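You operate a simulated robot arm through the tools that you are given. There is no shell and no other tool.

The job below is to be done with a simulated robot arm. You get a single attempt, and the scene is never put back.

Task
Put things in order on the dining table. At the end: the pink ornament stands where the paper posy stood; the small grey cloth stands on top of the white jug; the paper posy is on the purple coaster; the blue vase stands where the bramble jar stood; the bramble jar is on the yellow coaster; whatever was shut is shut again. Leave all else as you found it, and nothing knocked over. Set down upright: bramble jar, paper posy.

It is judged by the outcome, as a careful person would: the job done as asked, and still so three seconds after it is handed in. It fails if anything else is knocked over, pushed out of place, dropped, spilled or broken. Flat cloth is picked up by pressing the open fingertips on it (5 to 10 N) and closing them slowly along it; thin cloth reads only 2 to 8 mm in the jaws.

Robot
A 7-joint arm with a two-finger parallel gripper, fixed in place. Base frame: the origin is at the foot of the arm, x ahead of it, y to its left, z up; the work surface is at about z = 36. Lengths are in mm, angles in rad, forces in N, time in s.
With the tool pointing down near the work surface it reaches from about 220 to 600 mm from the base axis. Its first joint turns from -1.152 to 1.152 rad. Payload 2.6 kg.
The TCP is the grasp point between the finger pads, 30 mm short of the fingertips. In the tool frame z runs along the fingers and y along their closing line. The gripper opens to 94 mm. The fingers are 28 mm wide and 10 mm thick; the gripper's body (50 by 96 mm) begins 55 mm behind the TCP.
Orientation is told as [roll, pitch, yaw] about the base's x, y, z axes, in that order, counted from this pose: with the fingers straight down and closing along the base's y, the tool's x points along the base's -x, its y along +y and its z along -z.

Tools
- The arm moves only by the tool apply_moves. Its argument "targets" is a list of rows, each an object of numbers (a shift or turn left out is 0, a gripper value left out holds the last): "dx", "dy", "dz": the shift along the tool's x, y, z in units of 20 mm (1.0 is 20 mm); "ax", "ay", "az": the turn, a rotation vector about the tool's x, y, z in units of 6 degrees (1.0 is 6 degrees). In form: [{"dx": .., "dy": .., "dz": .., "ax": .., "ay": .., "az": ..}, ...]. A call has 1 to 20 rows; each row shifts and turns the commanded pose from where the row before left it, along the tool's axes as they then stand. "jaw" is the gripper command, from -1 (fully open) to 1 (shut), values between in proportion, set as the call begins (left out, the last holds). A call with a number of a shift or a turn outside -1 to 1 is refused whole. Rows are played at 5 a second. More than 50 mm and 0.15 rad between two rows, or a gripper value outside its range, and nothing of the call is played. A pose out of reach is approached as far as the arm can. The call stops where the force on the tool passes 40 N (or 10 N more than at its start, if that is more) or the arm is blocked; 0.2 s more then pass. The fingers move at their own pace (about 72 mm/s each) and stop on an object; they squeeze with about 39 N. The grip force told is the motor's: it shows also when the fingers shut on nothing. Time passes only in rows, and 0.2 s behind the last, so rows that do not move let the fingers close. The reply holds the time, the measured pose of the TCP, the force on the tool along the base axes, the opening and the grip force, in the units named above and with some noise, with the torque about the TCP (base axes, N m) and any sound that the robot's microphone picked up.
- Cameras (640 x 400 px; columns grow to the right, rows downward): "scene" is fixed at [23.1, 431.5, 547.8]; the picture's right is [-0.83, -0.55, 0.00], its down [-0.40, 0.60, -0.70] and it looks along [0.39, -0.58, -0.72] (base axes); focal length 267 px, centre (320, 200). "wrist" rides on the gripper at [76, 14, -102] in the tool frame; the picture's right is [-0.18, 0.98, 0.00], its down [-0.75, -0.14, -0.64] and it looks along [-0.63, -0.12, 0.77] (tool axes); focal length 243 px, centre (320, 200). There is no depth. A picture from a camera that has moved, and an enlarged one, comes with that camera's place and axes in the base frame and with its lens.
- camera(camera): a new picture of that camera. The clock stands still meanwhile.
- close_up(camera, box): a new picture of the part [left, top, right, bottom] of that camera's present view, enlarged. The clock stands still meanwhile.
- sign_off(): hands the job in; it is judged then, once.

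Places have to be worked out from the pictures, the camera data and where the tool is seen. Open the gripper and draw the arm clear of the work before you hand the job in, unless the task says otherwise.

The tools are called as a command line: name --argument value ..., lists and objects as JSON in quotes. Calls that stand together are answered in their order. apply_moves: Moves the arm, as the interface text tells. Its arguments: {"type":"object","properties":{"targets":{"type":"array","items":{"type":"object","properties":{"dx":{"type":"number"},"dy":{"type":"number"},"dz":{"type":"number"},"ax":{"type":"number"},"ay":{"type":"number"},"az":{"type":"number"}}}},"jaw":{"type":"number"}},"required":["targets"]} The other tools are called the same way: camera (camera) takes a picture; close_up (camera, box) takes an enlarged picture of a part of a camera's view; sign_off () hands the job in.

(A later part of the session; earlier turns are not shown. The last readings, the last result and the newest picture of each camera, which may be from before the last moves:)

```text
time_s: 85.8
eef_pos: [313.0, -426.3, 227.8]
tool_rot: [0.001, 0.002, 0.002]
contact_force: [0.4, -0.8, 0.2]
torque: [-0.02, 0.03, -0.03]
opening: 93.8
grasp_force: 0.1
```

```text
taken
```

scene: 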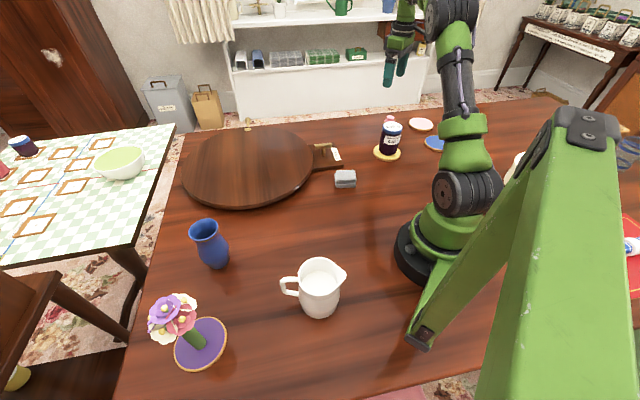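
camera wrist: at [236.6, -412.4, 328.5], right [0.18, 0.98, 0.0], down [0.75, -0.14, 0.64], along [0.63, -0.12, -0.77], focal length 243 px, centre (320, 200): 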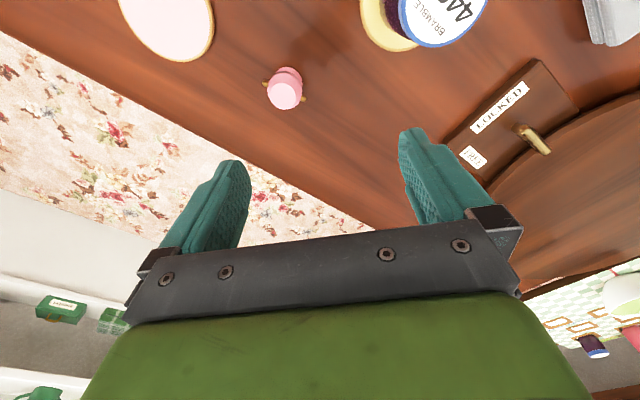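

The ornament with its two small side lugs is in view. I'll zoom in to see its centre and the lug direction.

close_up --camera "wrist" --box '[220, 40, 348, 120]'

close_up --camera "scene" --box '[350, 90, 446, 150]'

```text
5.00 times, centred on (284, 80) of wrist
camera zoom: at [236.6, -412.4, 328.5], right [0.18, 0.98, 0.0], down [0.75, -0.14, 0.64], along [0.63, -0.12, -0.77], focal length 1213 px, centre (500, 800)
```

zoom: 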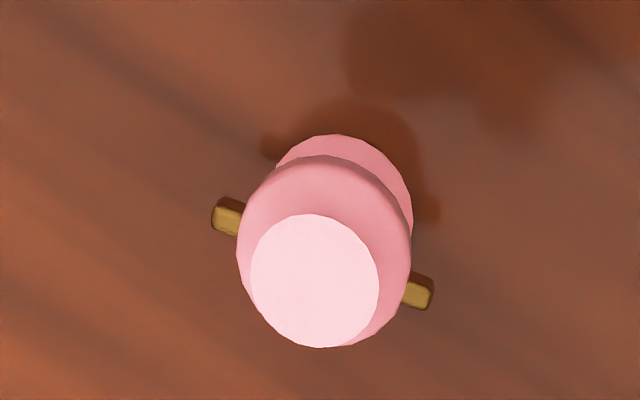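

```text
6.67 times, centred on (398, 120) of scene
camera zoom: at [23.0, 431.5, 547.8], right [-0.83, -0.55, 0.0], down [-0.4, 0.6, -0.7], along [0.39, -0.58, -0.72], focal length 1783 px, centre (-200, 733)
```

zoom: 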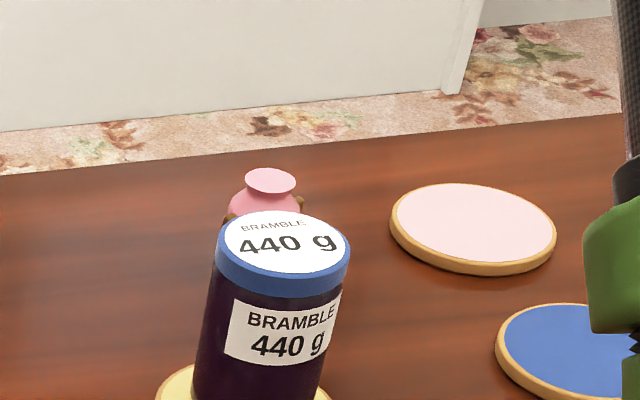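

The ornament is at about (308, -465) with its top near z = 58 and a 42 mm body. Its lugs lie along roughly 58° from +x, so I'll turn the tool to yaw ≈ -1.83 so the fingers close across the lugs' line rather than on them.

apply_moves --targets '[{"az": 1}, {"az": 1}, {"az": 1}, {"az": 1}, {"az": 1}, {"az": 1}, {"az": 1}, {"az": 1}, {"az": 1}, {"az": 1}, {"az": 1}, {"az": 1}, {"az": 1}, {"az": 1}, {"az": 1}, {"az": 1}, {"az": 1}, {"az": 0.5}]'

camera --camera "wrist"

camera --camera "scene"

```text
time_s: 89.6
eef_pos: [313.7, -425.1, 227.5]
tool_rot: [0.001, 0.002, -1.83]
contact_force: [-0.6, 0.1, -0.4]
torque: [0.02, 0.02, -0.04]
opening: 93.7
grasp_force: 0.1
```

```text
taken
camera wrist: at [346.0, -355.8, 328.7], right [0.9, -0.43, 0.0], down [-0.33, -0.69, 0.64], along [-0.28, -0.58, -0.77], focal length 243 px, centre (320, 200)
```

wrist: 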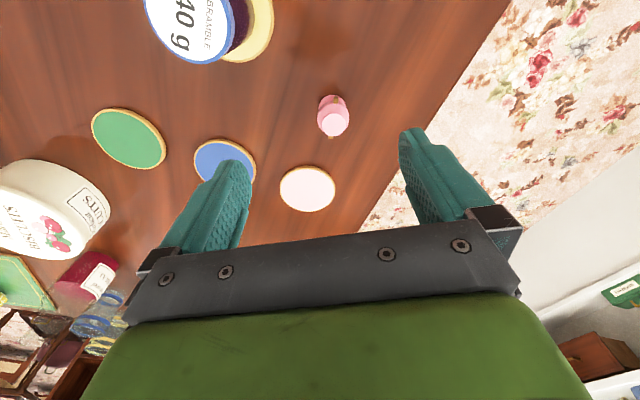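

```text
taken
```

scene: 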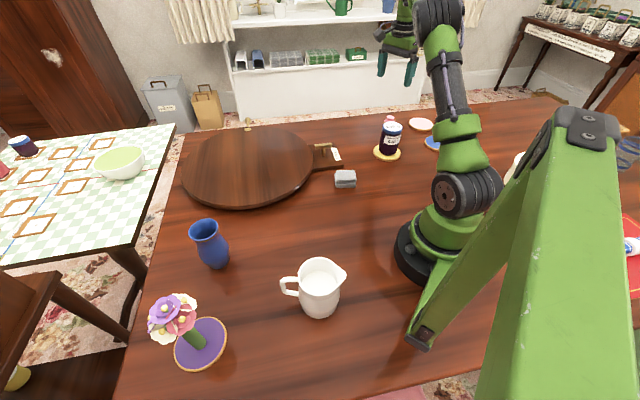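

The fingers now straddle the lug-free sides. I'll move over the ornament and descend to about z = 120 for a finer look.

apply_moves --targets '[{"dx": -0.96, "dy": 0.17}, {"dx": -0.96, "dy": 0.17, "dz": 0.6}, {"dz": 1}, {"dz": 1}, {"dz": 1}, {"dz": 1}, {"dz": 0.8}]'

close_up --camera "wrist" --box '[220, 60, 420, 185]'

```text
time_s: 91.2
eef_pos: [309.7, -464.3, 118.5]
tool_rot: [-0.003, 0.001, -1.829]
contact_force: [0.7, -0.5, -0.2]
torque: [0.0, -0.01, -0.01]
opening: 93.8
grasp_force: 0.1
```

```text
3.20 times, centred on (320, 122) of wrist
camera zoom: at [342.6, -394.5, 220.0], right [0.9, -0.43, 0.0], down [-0.33, -0.69, 0.64], along [-0.28, -0.58, -0.77], focal length 776 px, centre (320, 448)
```

zoom: 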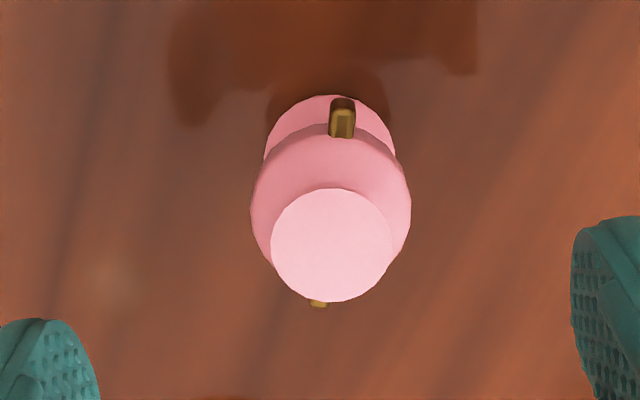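

The ornament is aligned lengthwise and 2.6 mm off sideways. I'll correct that and lower to TCP z ≈ 42, with the fingertips about 10 mm above the table.

apply_moves --targets '[{"dy": 0.13, "dz": 0.6}, {"dz": 0.8}, {"dz": 0.8}, {"dz": 0.8}, {"dz": 0.5}, {"dz": 0.33}]'

camera --camera "wrist"

```text
time_s: 92.6
eef_pos: [312.5, -464.0, 41.9]
tool_rot: [0.0, 0.0, -1.83]
contact_force: [-0.3, 0.0, 0.3]
torque: [0.03, -0.02, -0.04]
opening: 94.3
grasp_force: 0.0
```

```text
taken
camera wrist: at [344.6, -394.9, 143.5], right [0.9, -0.43, 0.0], down [-0.33, -0.69, 0.64], along [-0.28, -0.58, -0.77], focal length 243 px, centre (320, 200)
```

wrist: 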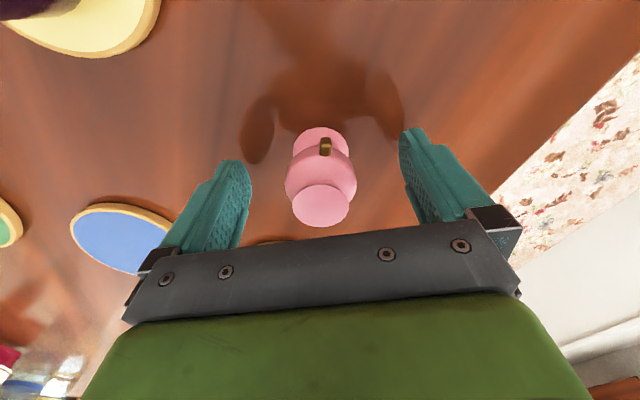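

The ornament is centred between the fingers. I'll close on it.

apply_moves --targets '[{}, {}, {}, {}]' --jaw 1

camera --camera "wrist"

```text
time_s: 93.6
eef_pos: [312.9, -464.8, 43.4]
tool_rot: [-0.002, 0.001, -1.83]
contact_force: [0.5, -0.4, 0.0]
torque: [-0.01, -0.07, -0.01]
opening: 36.0
grasp_force: 39.2
```

```text
taken
camera wrist: at [344.7, -394.9, 143.6], right [0.9, -0.43, 0.0], down [-0.33, -0.69, 0.64], along [-0.28, -0.58, -0.77], focal length 243 px, centre (320, 200)
```

wrist: 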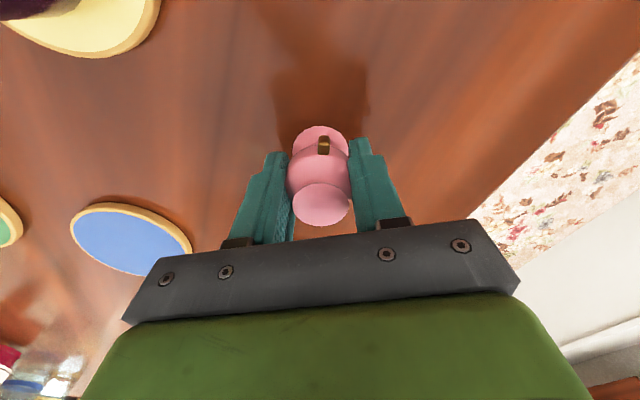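

The fingers hold the ornament at 36 mm. I'll lift it and check.

apply_moves --targets '[{"dz": -0.25}, {"dz": -0.5}, {"dz": -1}, {"dz": -1}, {"dz": -1}, {"dz": -1}]'

camera --camera "wrist"

```text
time_s: 95.0
eef_pos: [311.5, -463.8, 139.0]
tool_rot: [-0.001, 0.001, -1.829]
contact_force: [-0.2, 0.7, -0.5]
torque: [-0.01, -0.02, 0.06]
opening: 36.3
grasp_force: 38.8
```

```text
taken
camera wrist: at [344.8, -395.2, 239.8], right [0.9, -0.43, 0.0], down [-0.33, -0.69, 0.64], along [-0.28, -0.58, -0.77], focal length 243 px, centre (320, 200)
```

wrist: 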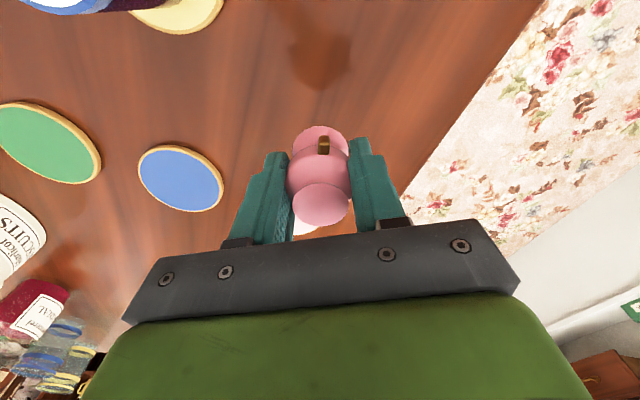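

The ornament is held well. I'll carry it to the posy's former spot at about (450, -352).

apply_moves --targets '[{"dx": 0.898, "dy": 0.661}, {"dx": 0.898, "dy": 0.661}, {"dx": 0.898, "dy": 0.661}, {"dx": 0.898, "dy": 0.661}, {"dx": 0.898, "dy": 0.661}, {"dx": 0.898, "dy": 0.661}, {"dx": 0.898, "dy": 0.661}, {"dx": 0.898, "dy": 0.661}, {}]'

camera --camera "scene"

camera --camera "wrist"

```text
time_s: 97.0
eef_pos: [451.0, -351.9, 137.6]
tool_rot: [-0.003, 0.0, -1.829]
contact_force: [-0.2, 0.7, -1.3]
torque: [0.05, -0.03, 0.0]
opening: 36.1
grasp_force: 39.2
```

```text
taken
```

scene: 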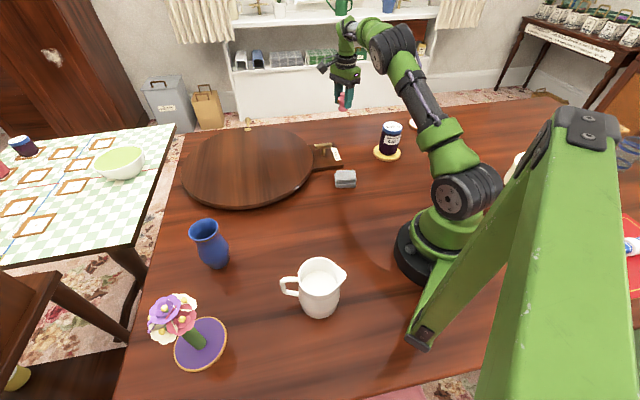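

```text
taken
camera wrist: at [483.8, -282.3, 238.5], right [0.9, -0.43, 0.0], down [-0.33, -0.69, 0.64], along [-0.28, -0.58, -0.77], focal length 243 px, centre (320, 200)
```

wrist: 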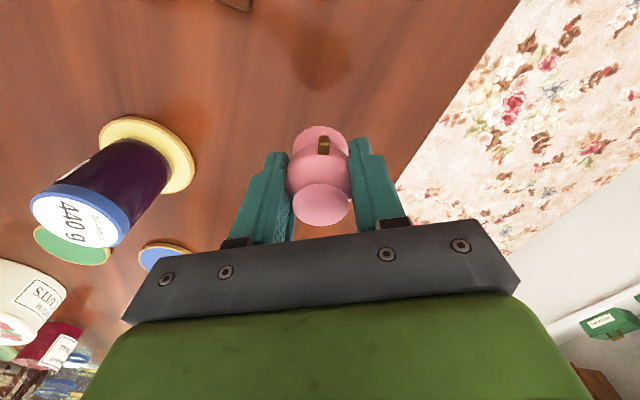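

The ornament is above the target. I'll lower to about z = 47, then creep to contact near 42–43.

apply_moves --targets '[{"dz": 0.9}, {"dz": 0.9}, {"dz": 0.9}, {"dz": 0.9}, {"dz": 0.6}, {"dz": 0.3}]'

apply_moves --targets '[{"dz": 0.06}, {"dz": 0.06}, {"dz": 0.05}, {}]'

```text
time_s: 98.4
eef_pos: [450.5, -352.7, 46.9]
tool_rot: [0.0, 0.0, -1.83]
contact_force: [-0.3, -0.8, -0.3]
torque: [-0.03, 0.01, -0.01]
opening: 35.9
grasp_force: 39.2
```

```text
time_s: 99.4
eef_pos: [450.2, -352.0, 43.5]
tool_rot: [-0.001, -0.001, -1.829]
contact_force: [0.0, 0.4, -1.0]
torque: [0.02, -0.03, 0.01]
opening: 36.0
grasp_force: 38.3
```

No contact yet. I'll creep a bit more.

apply_moves --targets '[{"dz": 0.05}, {"dz": 0.05}, {}]'

```text
time_s: 100.2
eef_pos: [451.9, -352.9, 42.5]
tool_rot: [0.001, 0.001, -1.83]
contact_force: [-0.5, 1.4, 2.2]
torque: [0.07, 0.01, 0.01]
opening: 36.1
grasp_force: 39.2
```

The force just began to rise, at 2 N. One more half-millimetre will confirm seating.

apply_moves --targets '[{"dz": 0.03}, {}]'

close_up --camera "scene" --box '[300, 70, 396, 130]'

```text
time_s: 100.8
eef_pos: [450.1, -353.1, 41.8]
tool_rot: [-0.002, 0.0, -1.829]
contact_force: [-1.4, 1.5, 10.7]
torque: [0.15, 0.13, -0.02]
opening: 36.0
grasp_force: 38.5
```

```text
6.67 times, centred on (348, 100) of scene
camera zoom: at [23.0, 431.5, 547.7], right [-0.83, -0.55, 0.0], down [-0.4, 0.6, -0.7], along [0.39, -0.58, -0.72], focal length 1783 px, centre (133, 867)
```

zoom: 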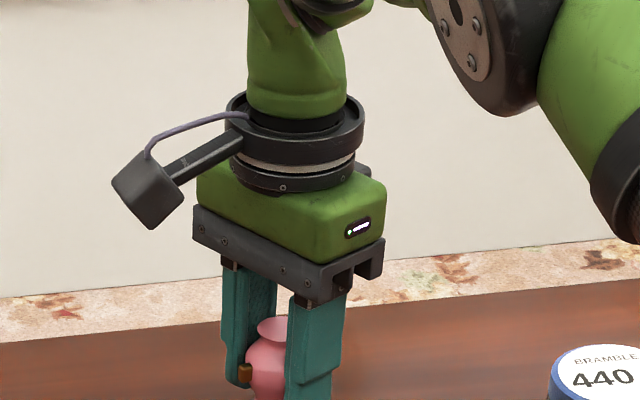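

The ornament is seated on the table at 10.7 N. I'll open the fingers and rise.

apply_moves --targets '[{}, {}, {}, {}]' --jaw -1

camera --camera "wrist"

close_up --camera "scene" --box '[300, 90, 396, 150]'

```text
time_s: 101.8
eef_pos: [451.0, -353.2, 41.1]
tool_rot: [-0.002, 0.001, -1.829]
contact_force: [0.0, -0.4, -0.3]
torque: [-0.05, 0.0, -0.04]
opening: 93.8
grasp_force: 0.1
```

```text
taken
camera wrist: at [483.5, -282.9, 142.7], right [0.9, -0.43, 0.0], down [-0.33, -0.69, 0.64], along [-0.28, -0.58, -0.77], focal length 243 px, centre (320, 200)
```

wrist: 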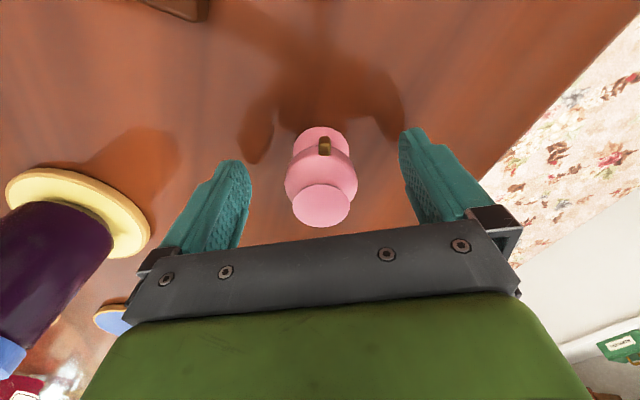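

```text
6.67 times, centred on (348, 120) of scene
camera zoom: at [23.1, 431.5, 547.8], right [-0.83, -0.55, 0.0], down [-0.4, 0.6, -0.7], along [0.39, -0.58, -0.72], focal length 1783 px, centre (133, 733)
```

zoom: 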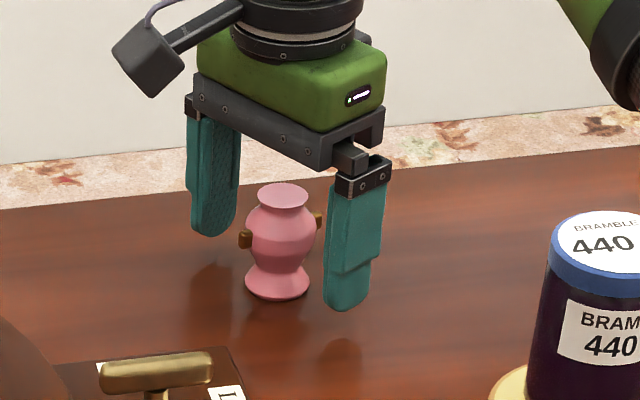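

The ornament's base sits at the same scene pixel where the posy's base was, and it stands upright. I'll rise and head over to the grey cloth near (288, -107) for a close look.

apply_moves --targets '[{"dz": -0.5}, {"dz": -1}, {"dz": -1}, {"dz": -1}, {"dz": -1}, {"dz": -1}, {"dz": -1}, {"dz": -1}, {"dz": -1}]'

apply_moves --targets '[{"az": -1}, {"az": -1}, {"az": -1}, {"az": -1}, {"az": -1}, {"az": -1}, {"az": -1}, {"az": -1}, {"az": -1}, {"az": -1}, {"az": -1}, {"az": -1}, {"az": -1}, {"az": -1}, {"az": -1}, {"az": -1}, {"az": -1}, {"az": -0.47}]'

camera --camera "scene"

```text
time_s: 103.8
eef_pos: [451.2, -352.3, 212.5]
tool_rot: [-0.003, 0.0, -1.829]
contact_force: [0.2, -0.4, -0.6]
torque: [0.03, 0.01, -0.02]
opening: 93.8
grasp_force: 0.0
```

```text
time_s: 107.6
eef_pos: [450.2, -352.9, 211.0]
tool_rot: [0.0, 0.002, 0.0]
contact_force: [-0.2, -0.9, -0.7]
torque: [0.04, -0.02, -0.03]
opening: 94.1
grasp_force: 0.0
```

```text
taken
```

scene: 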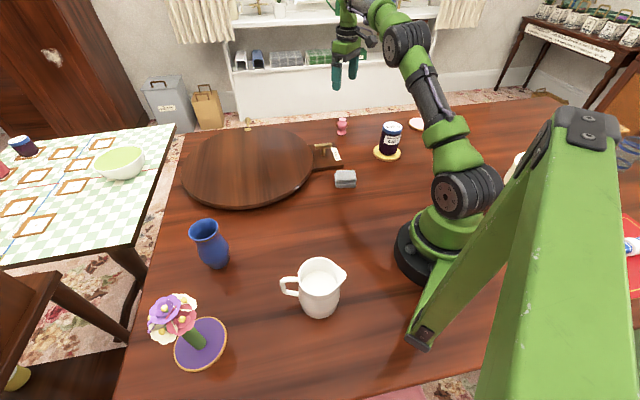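

All three placed objects stand correctly. I'll move over the cloth.

apply_moves --targets '[{"dx": 0.623, "dy": 0.946}, {"dx": 0.623, "dy": 0.946}, {"dx": 0.623, "dy": 0.946}, {"dx": 0.623, "dy": 0.946}, {"dx": 0.623, "dy": 0.946}, {"dx": 0.623, "dy": 0.946}, {"dx": 0.623, "dy": 0.946}, {"dx": 0.623, "dy": 0.946}, {"dx": 0.623, "dy": 0.946}, {"dx": 0.623, "dy": 0.946}, {"dx": 0.623, "dy": 0.946}, {"dx": 0.623, "dy": 0.946}, {"dx": 0.623, "dy": 0.946}, {"dz": 1}, {"dz": 1}]'

camera --camera "wrist"

close_up --camera "wrist" --box '[240, 60, 400, 160]'

close_up --camera "scene" --box '[313, 155, 377, 195]'

```text
time_s: 110.8
eef_pos: [289.8, -107.8, 171.8]
tool_rot: [0.001, 0.001, 0.0]
contact_force: [-0.3, 0.3, 0.4]
torque: [0.02, 0.01, 0.0]
opening: 93.7
grasp_force: 0.1
```

```text
taken
camera wrist: at [211.6, -92.9, 273.1], right [0.18, 0.98, 0.0], down [0.75, -0.14, 0.64], along [0.63, -0.12, -0.77], focal length 243 px, centre (320, 200)
```

wrist: 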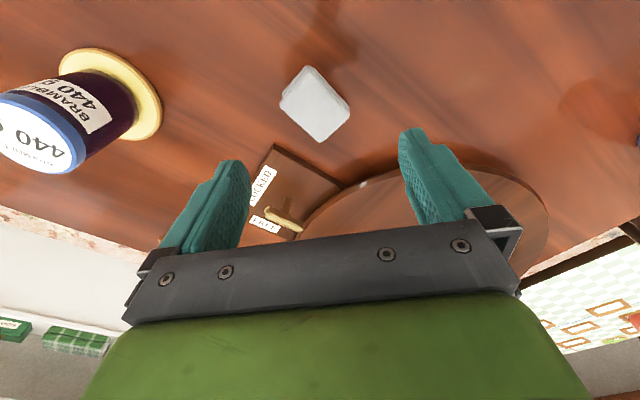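

```text
4.00 times, centred on (320, 110) of wrist
camera zoom: at [211.6, -92.9, 273.1], right [0.18, 0.98, 0.0], down [0.75, -0.14, 0.64], along [0.63, -0.12, -0.77], focal length 970 px, centre (320, 560)
```

zoom: 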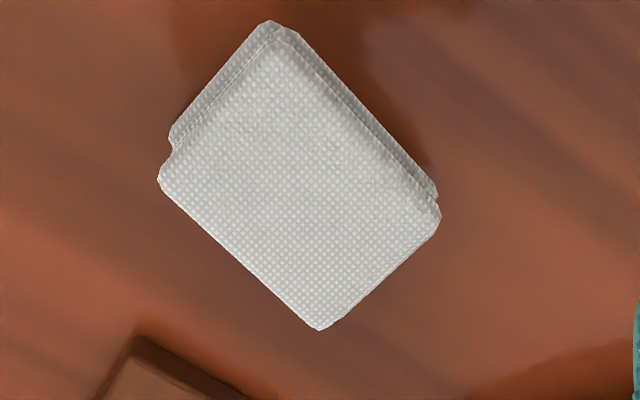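

```text
10.00 times, centred on (345, 175) of scene
camera zoom: at [23.0, 431.5, 547.8], right [-0.83, -0.55, 0.0], down [-0.4, 0.6, -0.7], along [0.39, -0.58, -0.72], focal length 2674 px, centre (70, 450)
```

zoom: 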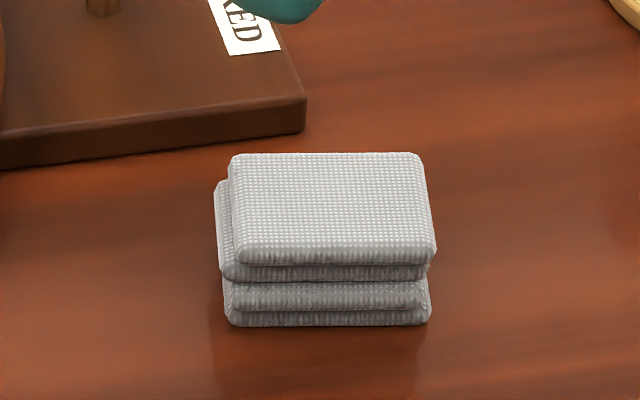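

The cloth is a neatly folded block, about 56 × 44 mm and 29 mm high, centred near (293.5, -113). Before lifting it I want to measure the jug's rim from above, so I'll go there first on a high arc.

apply_moves --targets '[{"dz": -1}, {"dz": -1}, {"dz": -1}, {"dx": -0.07, "dy": 0.914}, {"dx": -0.07, "dy": 0.914}, {"dx": -0.07, "dy": 0.914}, {"dx": -0.07, "dy": 0.914}, {"dx": -0.07, "dy": 0.914}, {"dx": -0.07, "dy": 0.914}, {"dx": -0.07, "dy": 0.914}, {"dx": 0.375, "dy": 0.9375}, {"dx": 0.375, "dy": 0.9375}, {"dx": 0.375, "dy": 0.9375}, {"dx": 0.375, "dy": 0.9375}, {"dx": 0.375, "dy": 0.9375}, {"dx": 0.375, "dy": 0.9375}, {"dx": 0.375, "dy": 0.9375}, {"dx": 0.375, "dy": 0.9375}]'

apply_moves --targets '[{"dx": 0.708, "dy": 0.625}, {"dx": 0.708, "dy": 0.625}, {"dx": 0.708, "dy": 0.625}, {"dx": 0.708, "dy": 0.625}, {"dx": 0.708, "dy": 0.625}, {"dx": 0.708, "dy": 0.625}]'

camera --camera "wrist"

camera --camera "scene"

```text
time_s: 114.6
eef_pos: [238.1, 172.2, 232.4]
tool_rot: [0.0, 0.002, 0.001]
contact_force: [0.3, -0.2, 0.1]
torque: [0.01, 0.0, 0.01]
opening: 94.1
grasp_force: 0.0
```

```text
time_s: 116.0
eef_pos: [151.6, 246.1, 231.7]
tool_rot: [0.0, 0.001, 0.001]
contact_force: [-0.4, -0.5, 0.2]
torque: [-0.05, 0.02, -0.02]
opening: 93.6
grasp_force: 0.0
```

```text
taken
camera wrist: at [75.7, 260.8, 333.6], right [0.18, 0.98, 0.0], down [0.75, -0.14, 0.64], along [0.63, -0.12, -0.77], focal length 243 px, centre (320, 200)
```

wrist: 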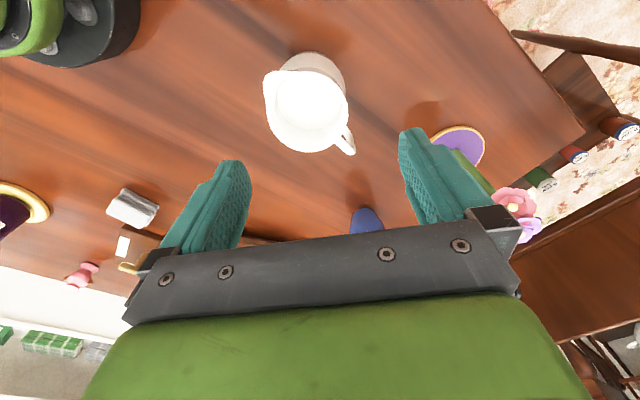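

```text
taken
```

scene: 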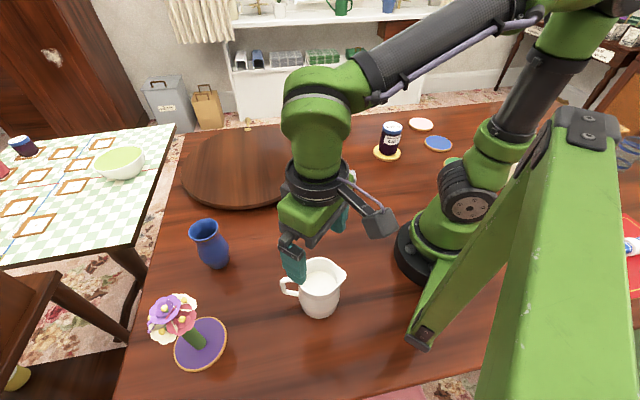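

I'll enlarge the jug in the wrist and scene views to measure its rim.

close_up --camera "wrist" --box '[246, 40, 374, 120]'

close_up --camera "wrist" --box '[246, 80, 374, 160]'

close_up --camera "scene" --box '[264, 250, 360, 310]'

```text
5.00 times, centred on (310, 80) of wrist
camera zoom: at [75.7, 260.8, 333.6], right [0.18, 0.98, 0.0], down [0.75, -0.14, 0.64], along [0.63, -0.12, -0.77], focal length 1213 px, centre (370, 800)
```

zoom: 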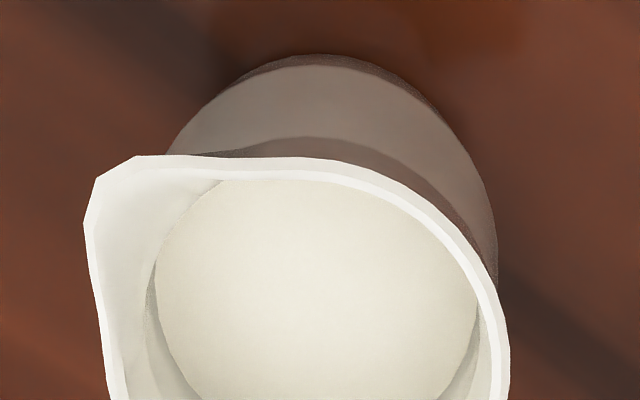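

```text
5.00 times, centred on (310, 120) of wrist
camera zoom: at [75.7, 260.8, 333.6], right [0.18, 0.98, 0.0], down [0.75, -0.14, 0.64], along [0.63, -0.12, -0.77], focal length 1213 px, centre (370, 600)
```

zoom: 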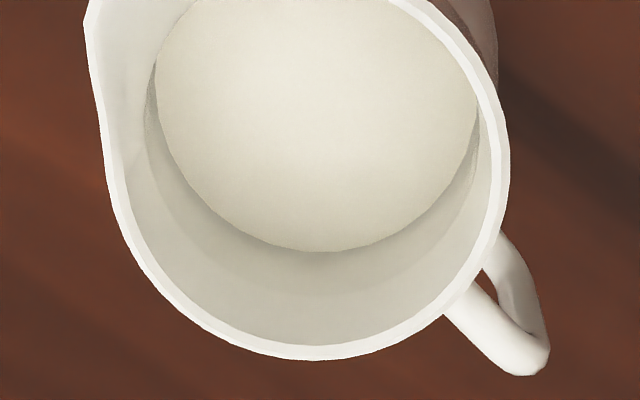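

```text
6.67 times, centred on (312, 280) of scene
camera zoom: at [23.1, 431.5, 547.8], right [-0.83, -0.55, 0.0], down [-0.4, 0.6, -0.7], along [0.39, -0.58, -0.72], focal length 1783 px, centre (373, -333)
```

zoom: 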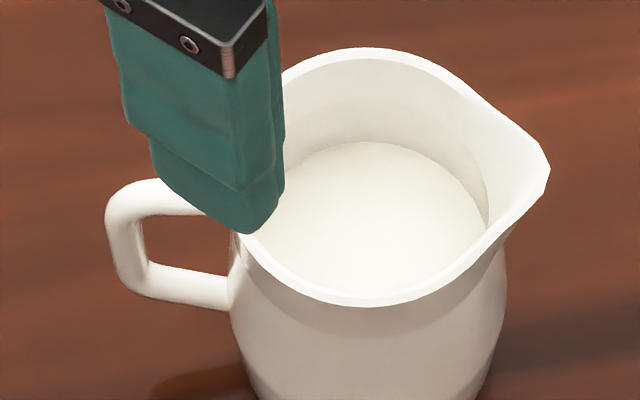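

The jug's rim is about 75 mm across outside and 69 mm inside, centred near (154, 235) at z ≈ 108, so the folded cloth will need careful centring. Its corners must avoid the spout. I'll turn to the yaw I would place it at, 40° so the cloth's long axis lies across the handle–spout line, and measure the rim from there.

apply_moves --targets '[{"az": -1}, {"az": -1}, {"az": -1}, {"az": -1}, {"az": -1}, {"az": -1}, {"az": -0.67}, {"dx": 0.26, "dy": -0.5}, {"dz": 1}, {"dz": 0.6}]'

camera --camera "wrist"

close_up --camera "wrist" --box '[224, 40, 416, 160]'

```text
time_s: 118.2
eef_pos: [155.1, 235.0, 202.4]
tool_rot: [0.002, 0.001, 0.701]
contact_force: [0.6, -0.3, 0.0]
torque: [-0.02, 0.05, -0.01]
opening: 94.1
grasp_force: 0.2
```

```text
taken
camera wrist: at [87.7, 196.5, 302.2], right [-0.49, 0.87, 0.0], down [0.67, 0.38, 0.64], along [0.56, 0.32, -0.77], focal length 243 px, centre (320, 200)
```

wrist: 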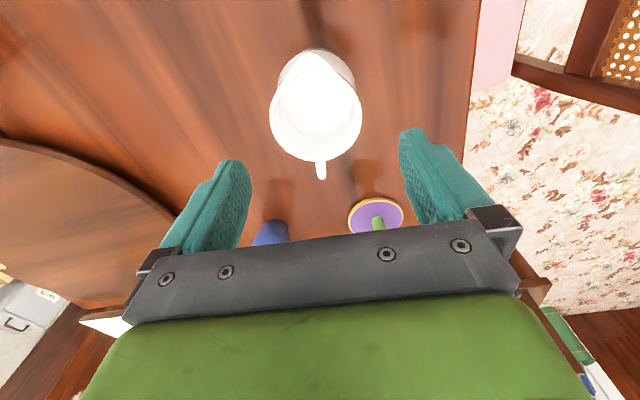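

```text
3.33 times, centred on (320, 100) of wrist
camera zoom: at [87.7, 196.5, 302.2], right [-0.49, 0.87, 0.0], down [0.67, 0.38, 0.64], along [0.56, 0.32, -0.77], focal length 809 px, centre (320, 533)
```

zoom: 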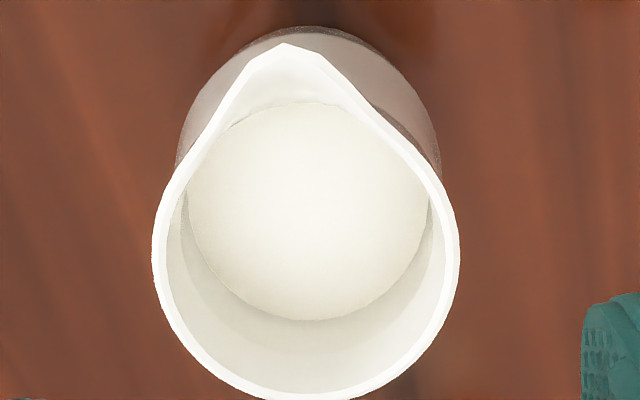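

The spout points to about 216° and the handle to about 36°, so the ideal placing yaw is 35.5°. The jug centre reads as roughly (155.5, 232). I'll refine by centring over it and going lower for a second look.

apply_moves --targets '[{"dx": 0.078, "dy": -0.13}, {"az": 0.78}, {"dz": 0.8}, {"dz": 0.8}, {"dz": 0.6}, {}]'

camera --camera "wrist"

close_up --camera "wrist" --box '[224, 70, 416, 190]'

close_up --camera "scene" --box '[264, 240, 376, 310]'

```text
time_s: 119.6
eef_pos: [155.5, 232.7, 156.1]
tool_rot: [0.003, 0.0, 0.619]
contact_force: [-0.1, 0.5, 0.5]
torque: [0.01, -0.02, 0.0]
opening: 93.9
grasp_force: 0.0
```

```text
taken
camera wrist: at [84.7, 199.8, 258.0], right [-0.42, 0.91, 0.0], down [0.7, 0.32, 0.64], along [0.58, 0.27, -0.77], focal length 243 px, centre (320, 200)
```

wrist: 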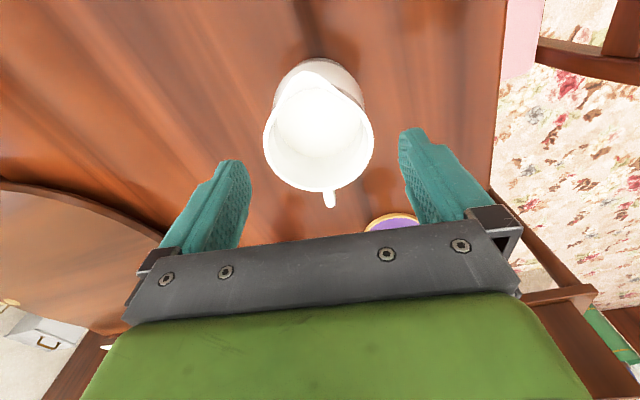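

```text
3.33 times, centred on (320, 130) of wrist
camera zoom: at [84.7, 199.8, 258.0], right [-0.42, 0.91, 0.0], down [0.7, 0.32, 0.64], along [0.58, 0.27, -0.77], focal length 809 px, centre (320, 433)
```

zoom: 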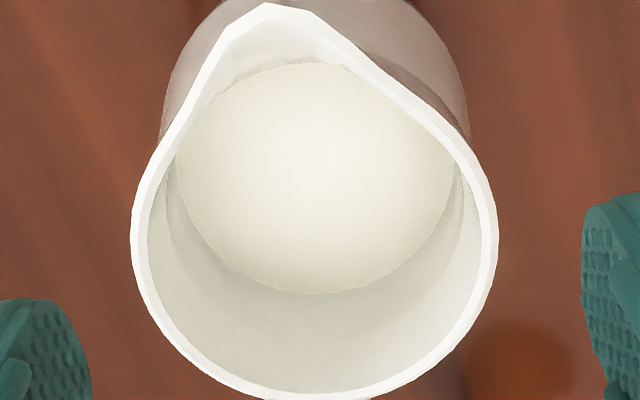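

```text
5.71 times, centred on (320, 275) of scene
camera zoom: at [23.1, 431.5, 547.8], right [-0.83, -0.55, 0.0], down [-0.4, 0.6, -0.7], along [0.39, -0.58, -0.72], focal length 1528 px, centre (320, -229)
```

zoom: 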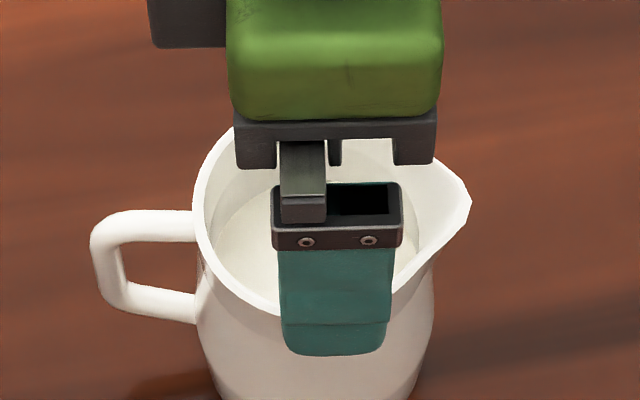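

The jug centre is confirmed at about (155.8, 231.6), with its rim at z ≈ 109 and an inner radius of about 33.6 mm. Centred and turned this way, the cloth's corners should rest on the rim clear of the spout. I'll go back to the cloth on a high arc.

apply_moves --targets '[{"dz": -1}, {"dz": -1}, {"dz": -1}, {"dx": -0.274, "dy": -0.829}, {"dx": -0.274, "dy": -0.829}, {"dx": -0.274, "dy": -0.829}, {"dx": -0.274, "dy": -0.829}, {"dx": -0.274, "dy": -0.829}, {"dx": -0.274, "dy": -0.829}, {"dx": 0.239, "dy": -0.981}, {"dx": 0.239, "dy": -0.981}, {"dx": 0.239, "dy": -0.981}, {"dx": 0.239, "dy": -0.981}, {"dx": 0.239, "dy": -0.981}, {"dx": 0.239, "dy": -0.981}, {"dx": 0.239, "dy": -0.981}, {"dx": 0.239, "dy": -0.981}]'

apply_moves --targets '[{"dx": 0.589, "dy": -0.747}, {"dx": 0.589, "dy": -0.747}, {"dx": 0.589, "dy": -0.747}, {"dx": 0.589, "dy": -0.747}, {"dx": 0.589, "dy": -0.747}, {"dx": 0.589, "dy": -0.747}, {"dx": 0.589, "dy": -0.747}]'

apply_moves --targets '[{"az": 1}, {"az": 1}, {"az": 1}, {"az": 1}, {"az": 1}, {"az": 1}, {"az": 1}, {"az": 1}, {"az": 1}, {"az": 1}, {"az": 1}, {"az": 1}, {"az": 1}, {"az": 1}, {"az": 1}, {"az": 0.08}]'

camera --camera "wrist"

```text
time_s: 123.2
eef_pos: [299.6, 19.9, 216.4]
tool_rot: [0.003, 0.0, 0.618]
contact_force: [-0.5, -0.6, 0.3]
torque: [0.06, -0.01, -0.02]
opening: 94.3
grasp_force: 0.0
```

```text
time_s: 124.8
eef_pos: [292.8, -113.7, 216.4]
tool_rot: [0.003, 0.001, 0.617]
contact_force: [0.5, 0.7, -0.4]
torque: [0.0, 0.02, 0.02]
opening: 94.1
grasp_force: 0.1
```

```text
time_s: 128.2
eef_pos: [292.8, -113.0, 217.3]
tool_rot: [-0.002, 0.002, -0.965]
contact_force: [-0.3, 0.6, 0.1]
torque: [0.02, 0.04, 0.03]
opening: 94.3
grasp_force: 0.0
```

```text
taken
camera wrist: at [260.7, -42.3, 317.3], right [0.91, 0.41, 0.0], down [0.31, -0.7, 0.64], along [0.26, -0.59, -0.77], focal length 243 px, centre (320, 200)
```

wrist: 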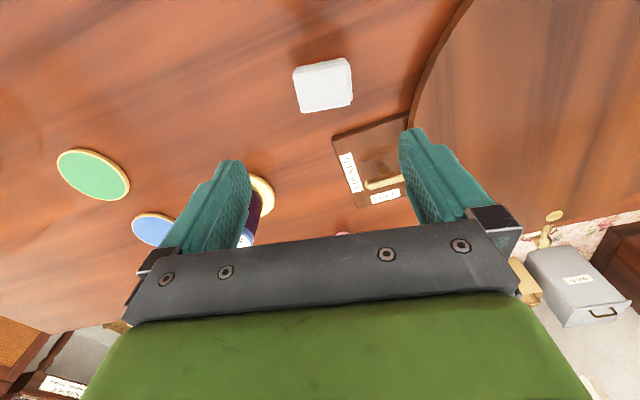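

The cloth is below and squared to the gripper. I'll lower to about z = 110 and check alignment.

apply_moves --targets '[{"dz": 1}, {"dz": 1}, {"dz": 1}, {"dz": 1}, {"dz": 1}, {"dz": 0.4}]'

close_up --camera "wrist" --box '[224, 60, 416, 180]'

camera --camera "wrist"

```text
time_s: 129.6
eef_pos: [293.2, -112.1, 107.7]
tool_rot: [-0.001, 0.001, -0.964]
contact_force: [0.1, 0.6, -0.2]
torque: [-0.01, 0.04, -0.01]
opening: 94.1
grasp_force: 0.0
```

```text
3.33 times, centred on (320, 120) of wrist
camera zoom: at [260.8, -42.1, 209.0], right [0.91, 0.41, 0.0], down [0.32, -0.7, 0.64], along [0.26, -0.58, -0.77], focal length 809 px, centre (320, 467)
```

zoom: 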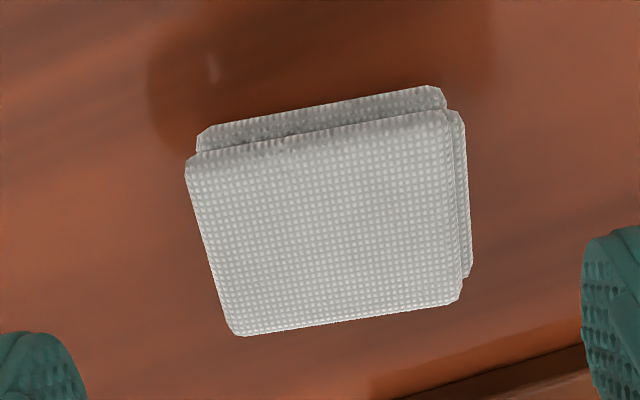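

```text
taken
camera wrist: at [260.8, -42.1, 209.0], right [0.91, 0.41, 0.0], down [0.32, -0.7, 0.64], along [0.26, -0.58, -0.77], focal length 243 px, centre (320, 200)
```

wrist: 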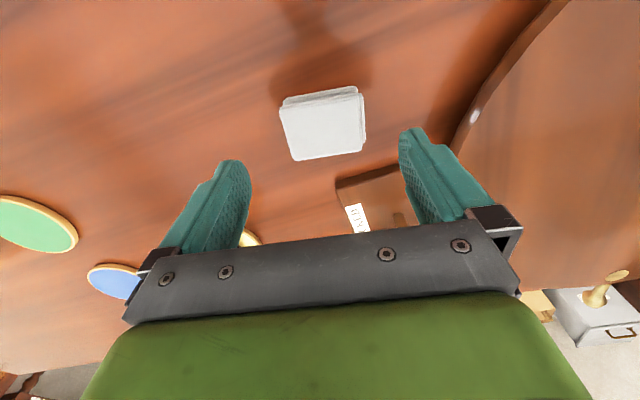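

The cloth is square to the jaws, offset by only about 3 mm sideways and 1.5 mm lengthwise. I'll correct that and lower until the fingertips are a few millimetres above the table.

apply_moves --targets '[{"dx": -0.07, "dy": 0.175, "dz": 0.5}, {"dz": 0.9}, {"dz": 0.9}, {"dz": 0.6}, {"dz": 0.4}, {"dz": 0.18}, {}]'

camera --camera "wrist"

close_up --camera "scene" --box '[297, 135, 393, 195]'

```text
time_s: 131.2
eef_pos: [296.1, -110.5, 37.9]
tool_rot: [-0.001, 0.002, -0.962]
contact_force: [0.0, -0.8, 0.0]
torque: [0.04, 0.0, 0.03]
opening: 93.8
grasp_force: 0.2
```

```text
taken
camera wrist: at [263.9, -41.2, 139.4], right [0.91, 0.41, 0.0], down [0.32, -0.7, 0.64], along [0.26, -0.58, -0.77], focal length 243 px, centre (320, 200)
```

wrist: 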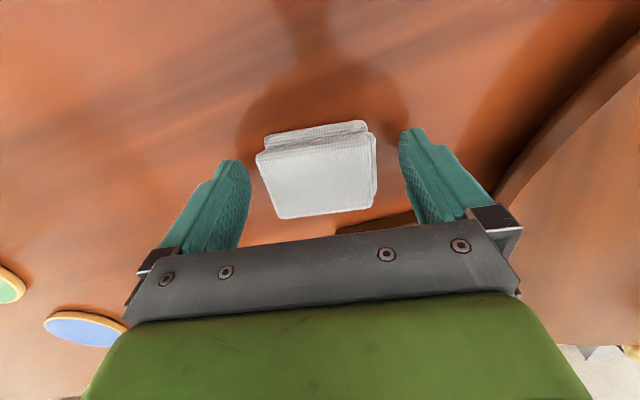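

```text
6.67 times, centred on (345, 165) of scene
camera zoom: at [23.1, 431.5, 547.8], right [-0.83, -0.55, 0.0], down [-0.4, 0.6, -0.7], along [0.39, -0.58, -0.72], focal length 1783 px, centre (153, 433)
```

zoom: 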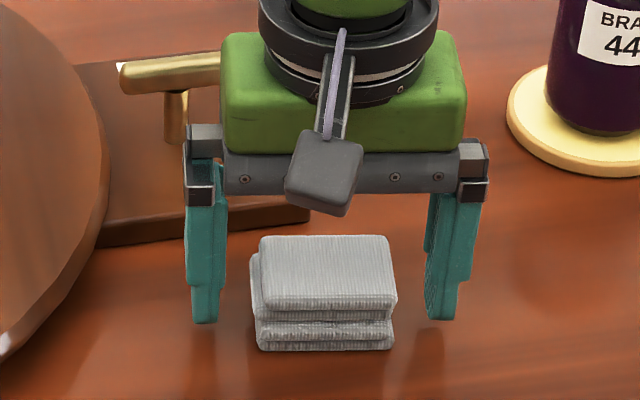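

The fingers straddle the cloth's ends with a few millimetres of clearance below. I'll close gently to a limited opening first, to feel whether the cloth is firm or soft.

apply_moves --targets '[{}, {}, {}, {}]' --jaw -0.15

close_up --camera "wrist" --box '[224, 110, 416, 230]'

close_up --camera "scene" --box '[297, 135, 393, 195]'

```text
time_s: 132.2
eef_pos: [296.2, -113.0, 39.0]
tool_rot: [0.002, 0.001, -0.962]
contact_force: [0.0, -0.5, 0.5]
torque: [-0.02, 0.03, -0.02]
opening: 64.0
grasp_force: 39.6
```

```text
3.33 times, centred on (320, 170) of wrist
camera zoom: at [263.9, -41.2, 139.6], right [0.91, 0.41, 0.0], down [0.32, -0.7, 0.64], along [0.26, -0.58, -0.77], focal length 809 px, centre (320, 300)
```

zoom: 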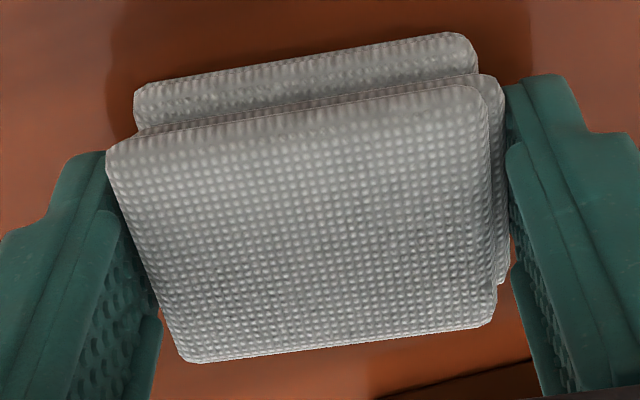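

```text
6.67 times, centred on (345, 165) of scene
camera zoom: at [23.1, 431.5, 547.8], right [-0.83, -0.55, 0.0], down [-0.4, 0.6, -0.7], along [0.39, -0.58, -0.72], focal length 1783 px, centre (153, 433)
```

zoom: 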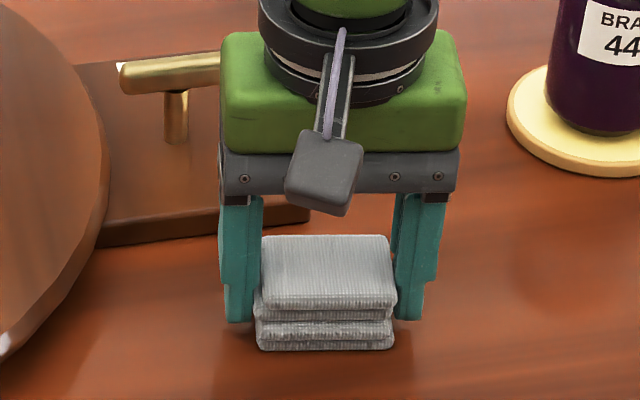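

The fingers stopped at 64 mm with full force, so the folded cloth behaves as a firm block. I'll lift it slowly and check that all layers come along.

apply_moves --targets '[{"dz": -0.25}, {"dz": -0.5}, {"dz": -0.75}, {"dz": -1}]'

close_up --camera "scene" --box '[297, 115, 393, 175]'

close_up --camera "wrist" --box '[224, 110, 416, 230]'

```text
time_s: 133.2
eef_pos: [295.3, -111.9, 88.4]
tool_rot: [-0.003, 0.003, -0.961]
contact_force: [0.3, 0.0, -0.8]
torque: [-0.01, 0.0, 0.0]
opening: 63.7
grasp_force: 39.5
```

```text
6.67 times, centred on (345, 145) of scene
camera zoom: at [23.1, 431.5, 547.8], right [-0.83, -0.55, 0.0], down [-0.4, 0.6, -0.7], along [0.39, -0.58, -0.72], focal length 1783 px, centre (153, 567)
```

zoom: 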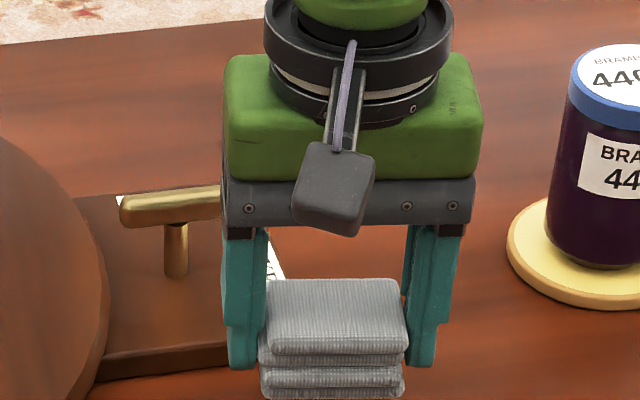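

```text
3.33 times, centred on (320, 170) of wrist
camera zoom: at [264.0, -41.1, 189.5], right [0.91, 0.41, 0.0], down [0.32, -0.7, 0.64], along [0.26, -0.58, -0.77], focal length 809 px, centre (320, 300)
```

zoom: 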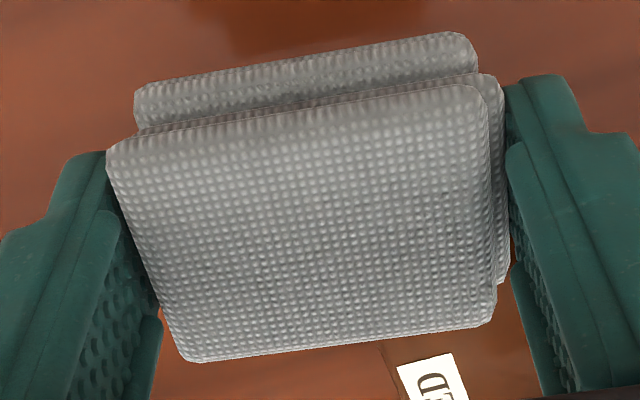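

The cloth came up as one firm block and its centre is within about 1 mm of the TCP. I'll raise it, turn to the placing yaw, and carry it on the high arc back to the jug.

apply_moves --targets '[{"dz": -1}, {"dz": -1}, {"dz": -1}, {"dz": -1}, {"dz": -1}, {"dz": -1}, {"dz": -0.4}]'

apply_moves --targets '[{"az": -1}, {"az": -1}, {"az": -1}, {"az": -1}, {"az": -1}, {"az": -1}, {"az": -1}, {"az": -1}, {"az": -1}, {"az": -1}, {"az": -1}, {"az": -1}, {"az": -1}, {"az": -1}, {"az": -1}, {"az": -0.1}]'

apply_moves --targets '[{"dx": -0.573, "dy": 0.749}, {"dx": -0.573, "dy": 0.749}, {"dx": -0.573, "dy": 0.749}, {"dx": -0.573, "dy": 0.749}, {"dx": -0.573, "dy": 0.749}, {"dx": -0.573, "dy": 0.749}, {"dx": -0.573, "dy": 0.749}, {"dx": -0.239, "dy": 0.981}, {"dx": -0.239, "dy": 0.981}, {"dx": -0.239, "dy": 0.981}, {"dx": -0.239, "dy": 0.981}, {"dx": -0.239, "dy": 0.981}, {"dx": -0.239, "dy": 0.981}, {"dx": -0.239, "dy": 0.981}, {"dx": -0.239, "dy": 0.981}]'

```text
time_s: 134.8
eef_pos: [295.9, -112.3, 216.9]
tool_rot: [-0.002, 0.003, -0.962]
contact_force: [-0.9, 0.8, -0.9]
torque: [-0.02, -0.03, 0.03]
opening: 62.0
grasp_force: 38.9
```

```text
time_s: 138.2
eef_pos: [297.1, -111.7, 215.9]
tool_rot: [0.003, -0.001, 0.621]
contact_force: [-0.3, 0.5, 0.1]
torque: [0.01, 0.03, 0.01]
opening: 60.6
grasp_force: 39.4
```

```text
time_s: 141.4
eef_pos: [240.9, 169.5, 217.3]
tool_rot: [0.0, -0.001, 0.617]
contact_force: [0.1, -1.4, -0.4]
torque: [0.02, 0.02, -0.03]
opening: 60.4
grasp_force: 39.1
```

The opening drifted from 64 to 60.4 mm, so I'll check how the cloth sits in the grip before going further.

close_up --camera "wrist" --box '[224, 110, 416, 230]'

camera --camera "scene"

close_up --camera "scene" --box '[244, 150, 356, 220]'

```text
3.33 times, centred on (320, 170) of wrist
camera zoom: at [170.2, 137.7, 318.3], right [-0.42, 0.91, 0.0], down [0.7, 0.32, 0.64], along [0.58, 0.27, -0.77], focal length 809 px, centre (320, 300)
```

zoom: 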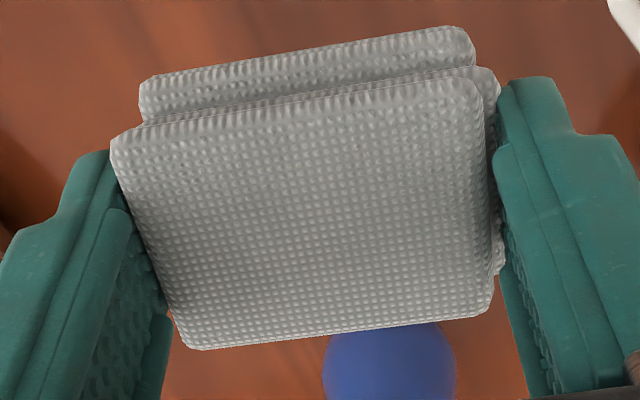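

```text
taken
```

scene: 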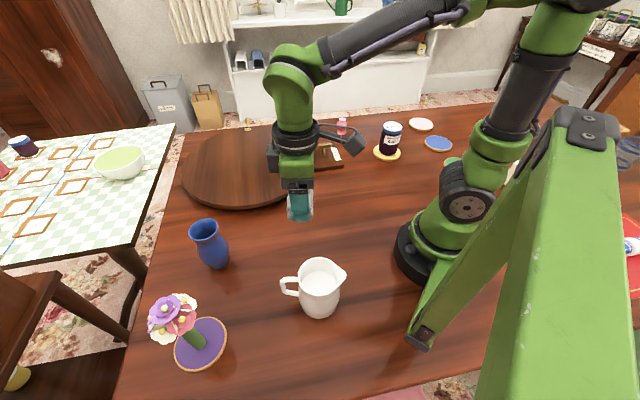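

```text
5.71 times, centred on (300, 185) of scene
camera zoom: at [23.1, 431.5, 547.8], right [-0.83, -0.55, 0.0], down [-0.4, 0.6, -0.7], along [0.39, -0.58, -0.72], focal length 1528 px, centre (434, 286)
```

zoom: 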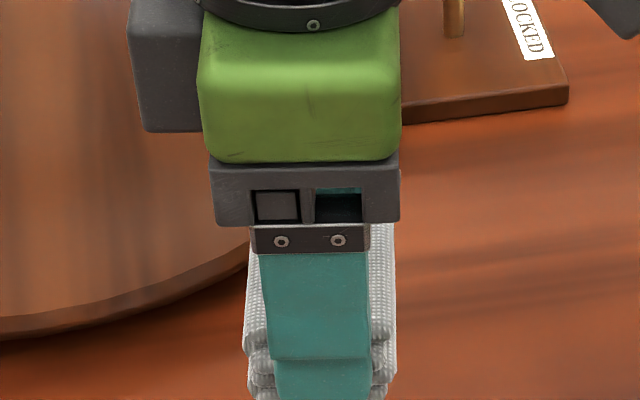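

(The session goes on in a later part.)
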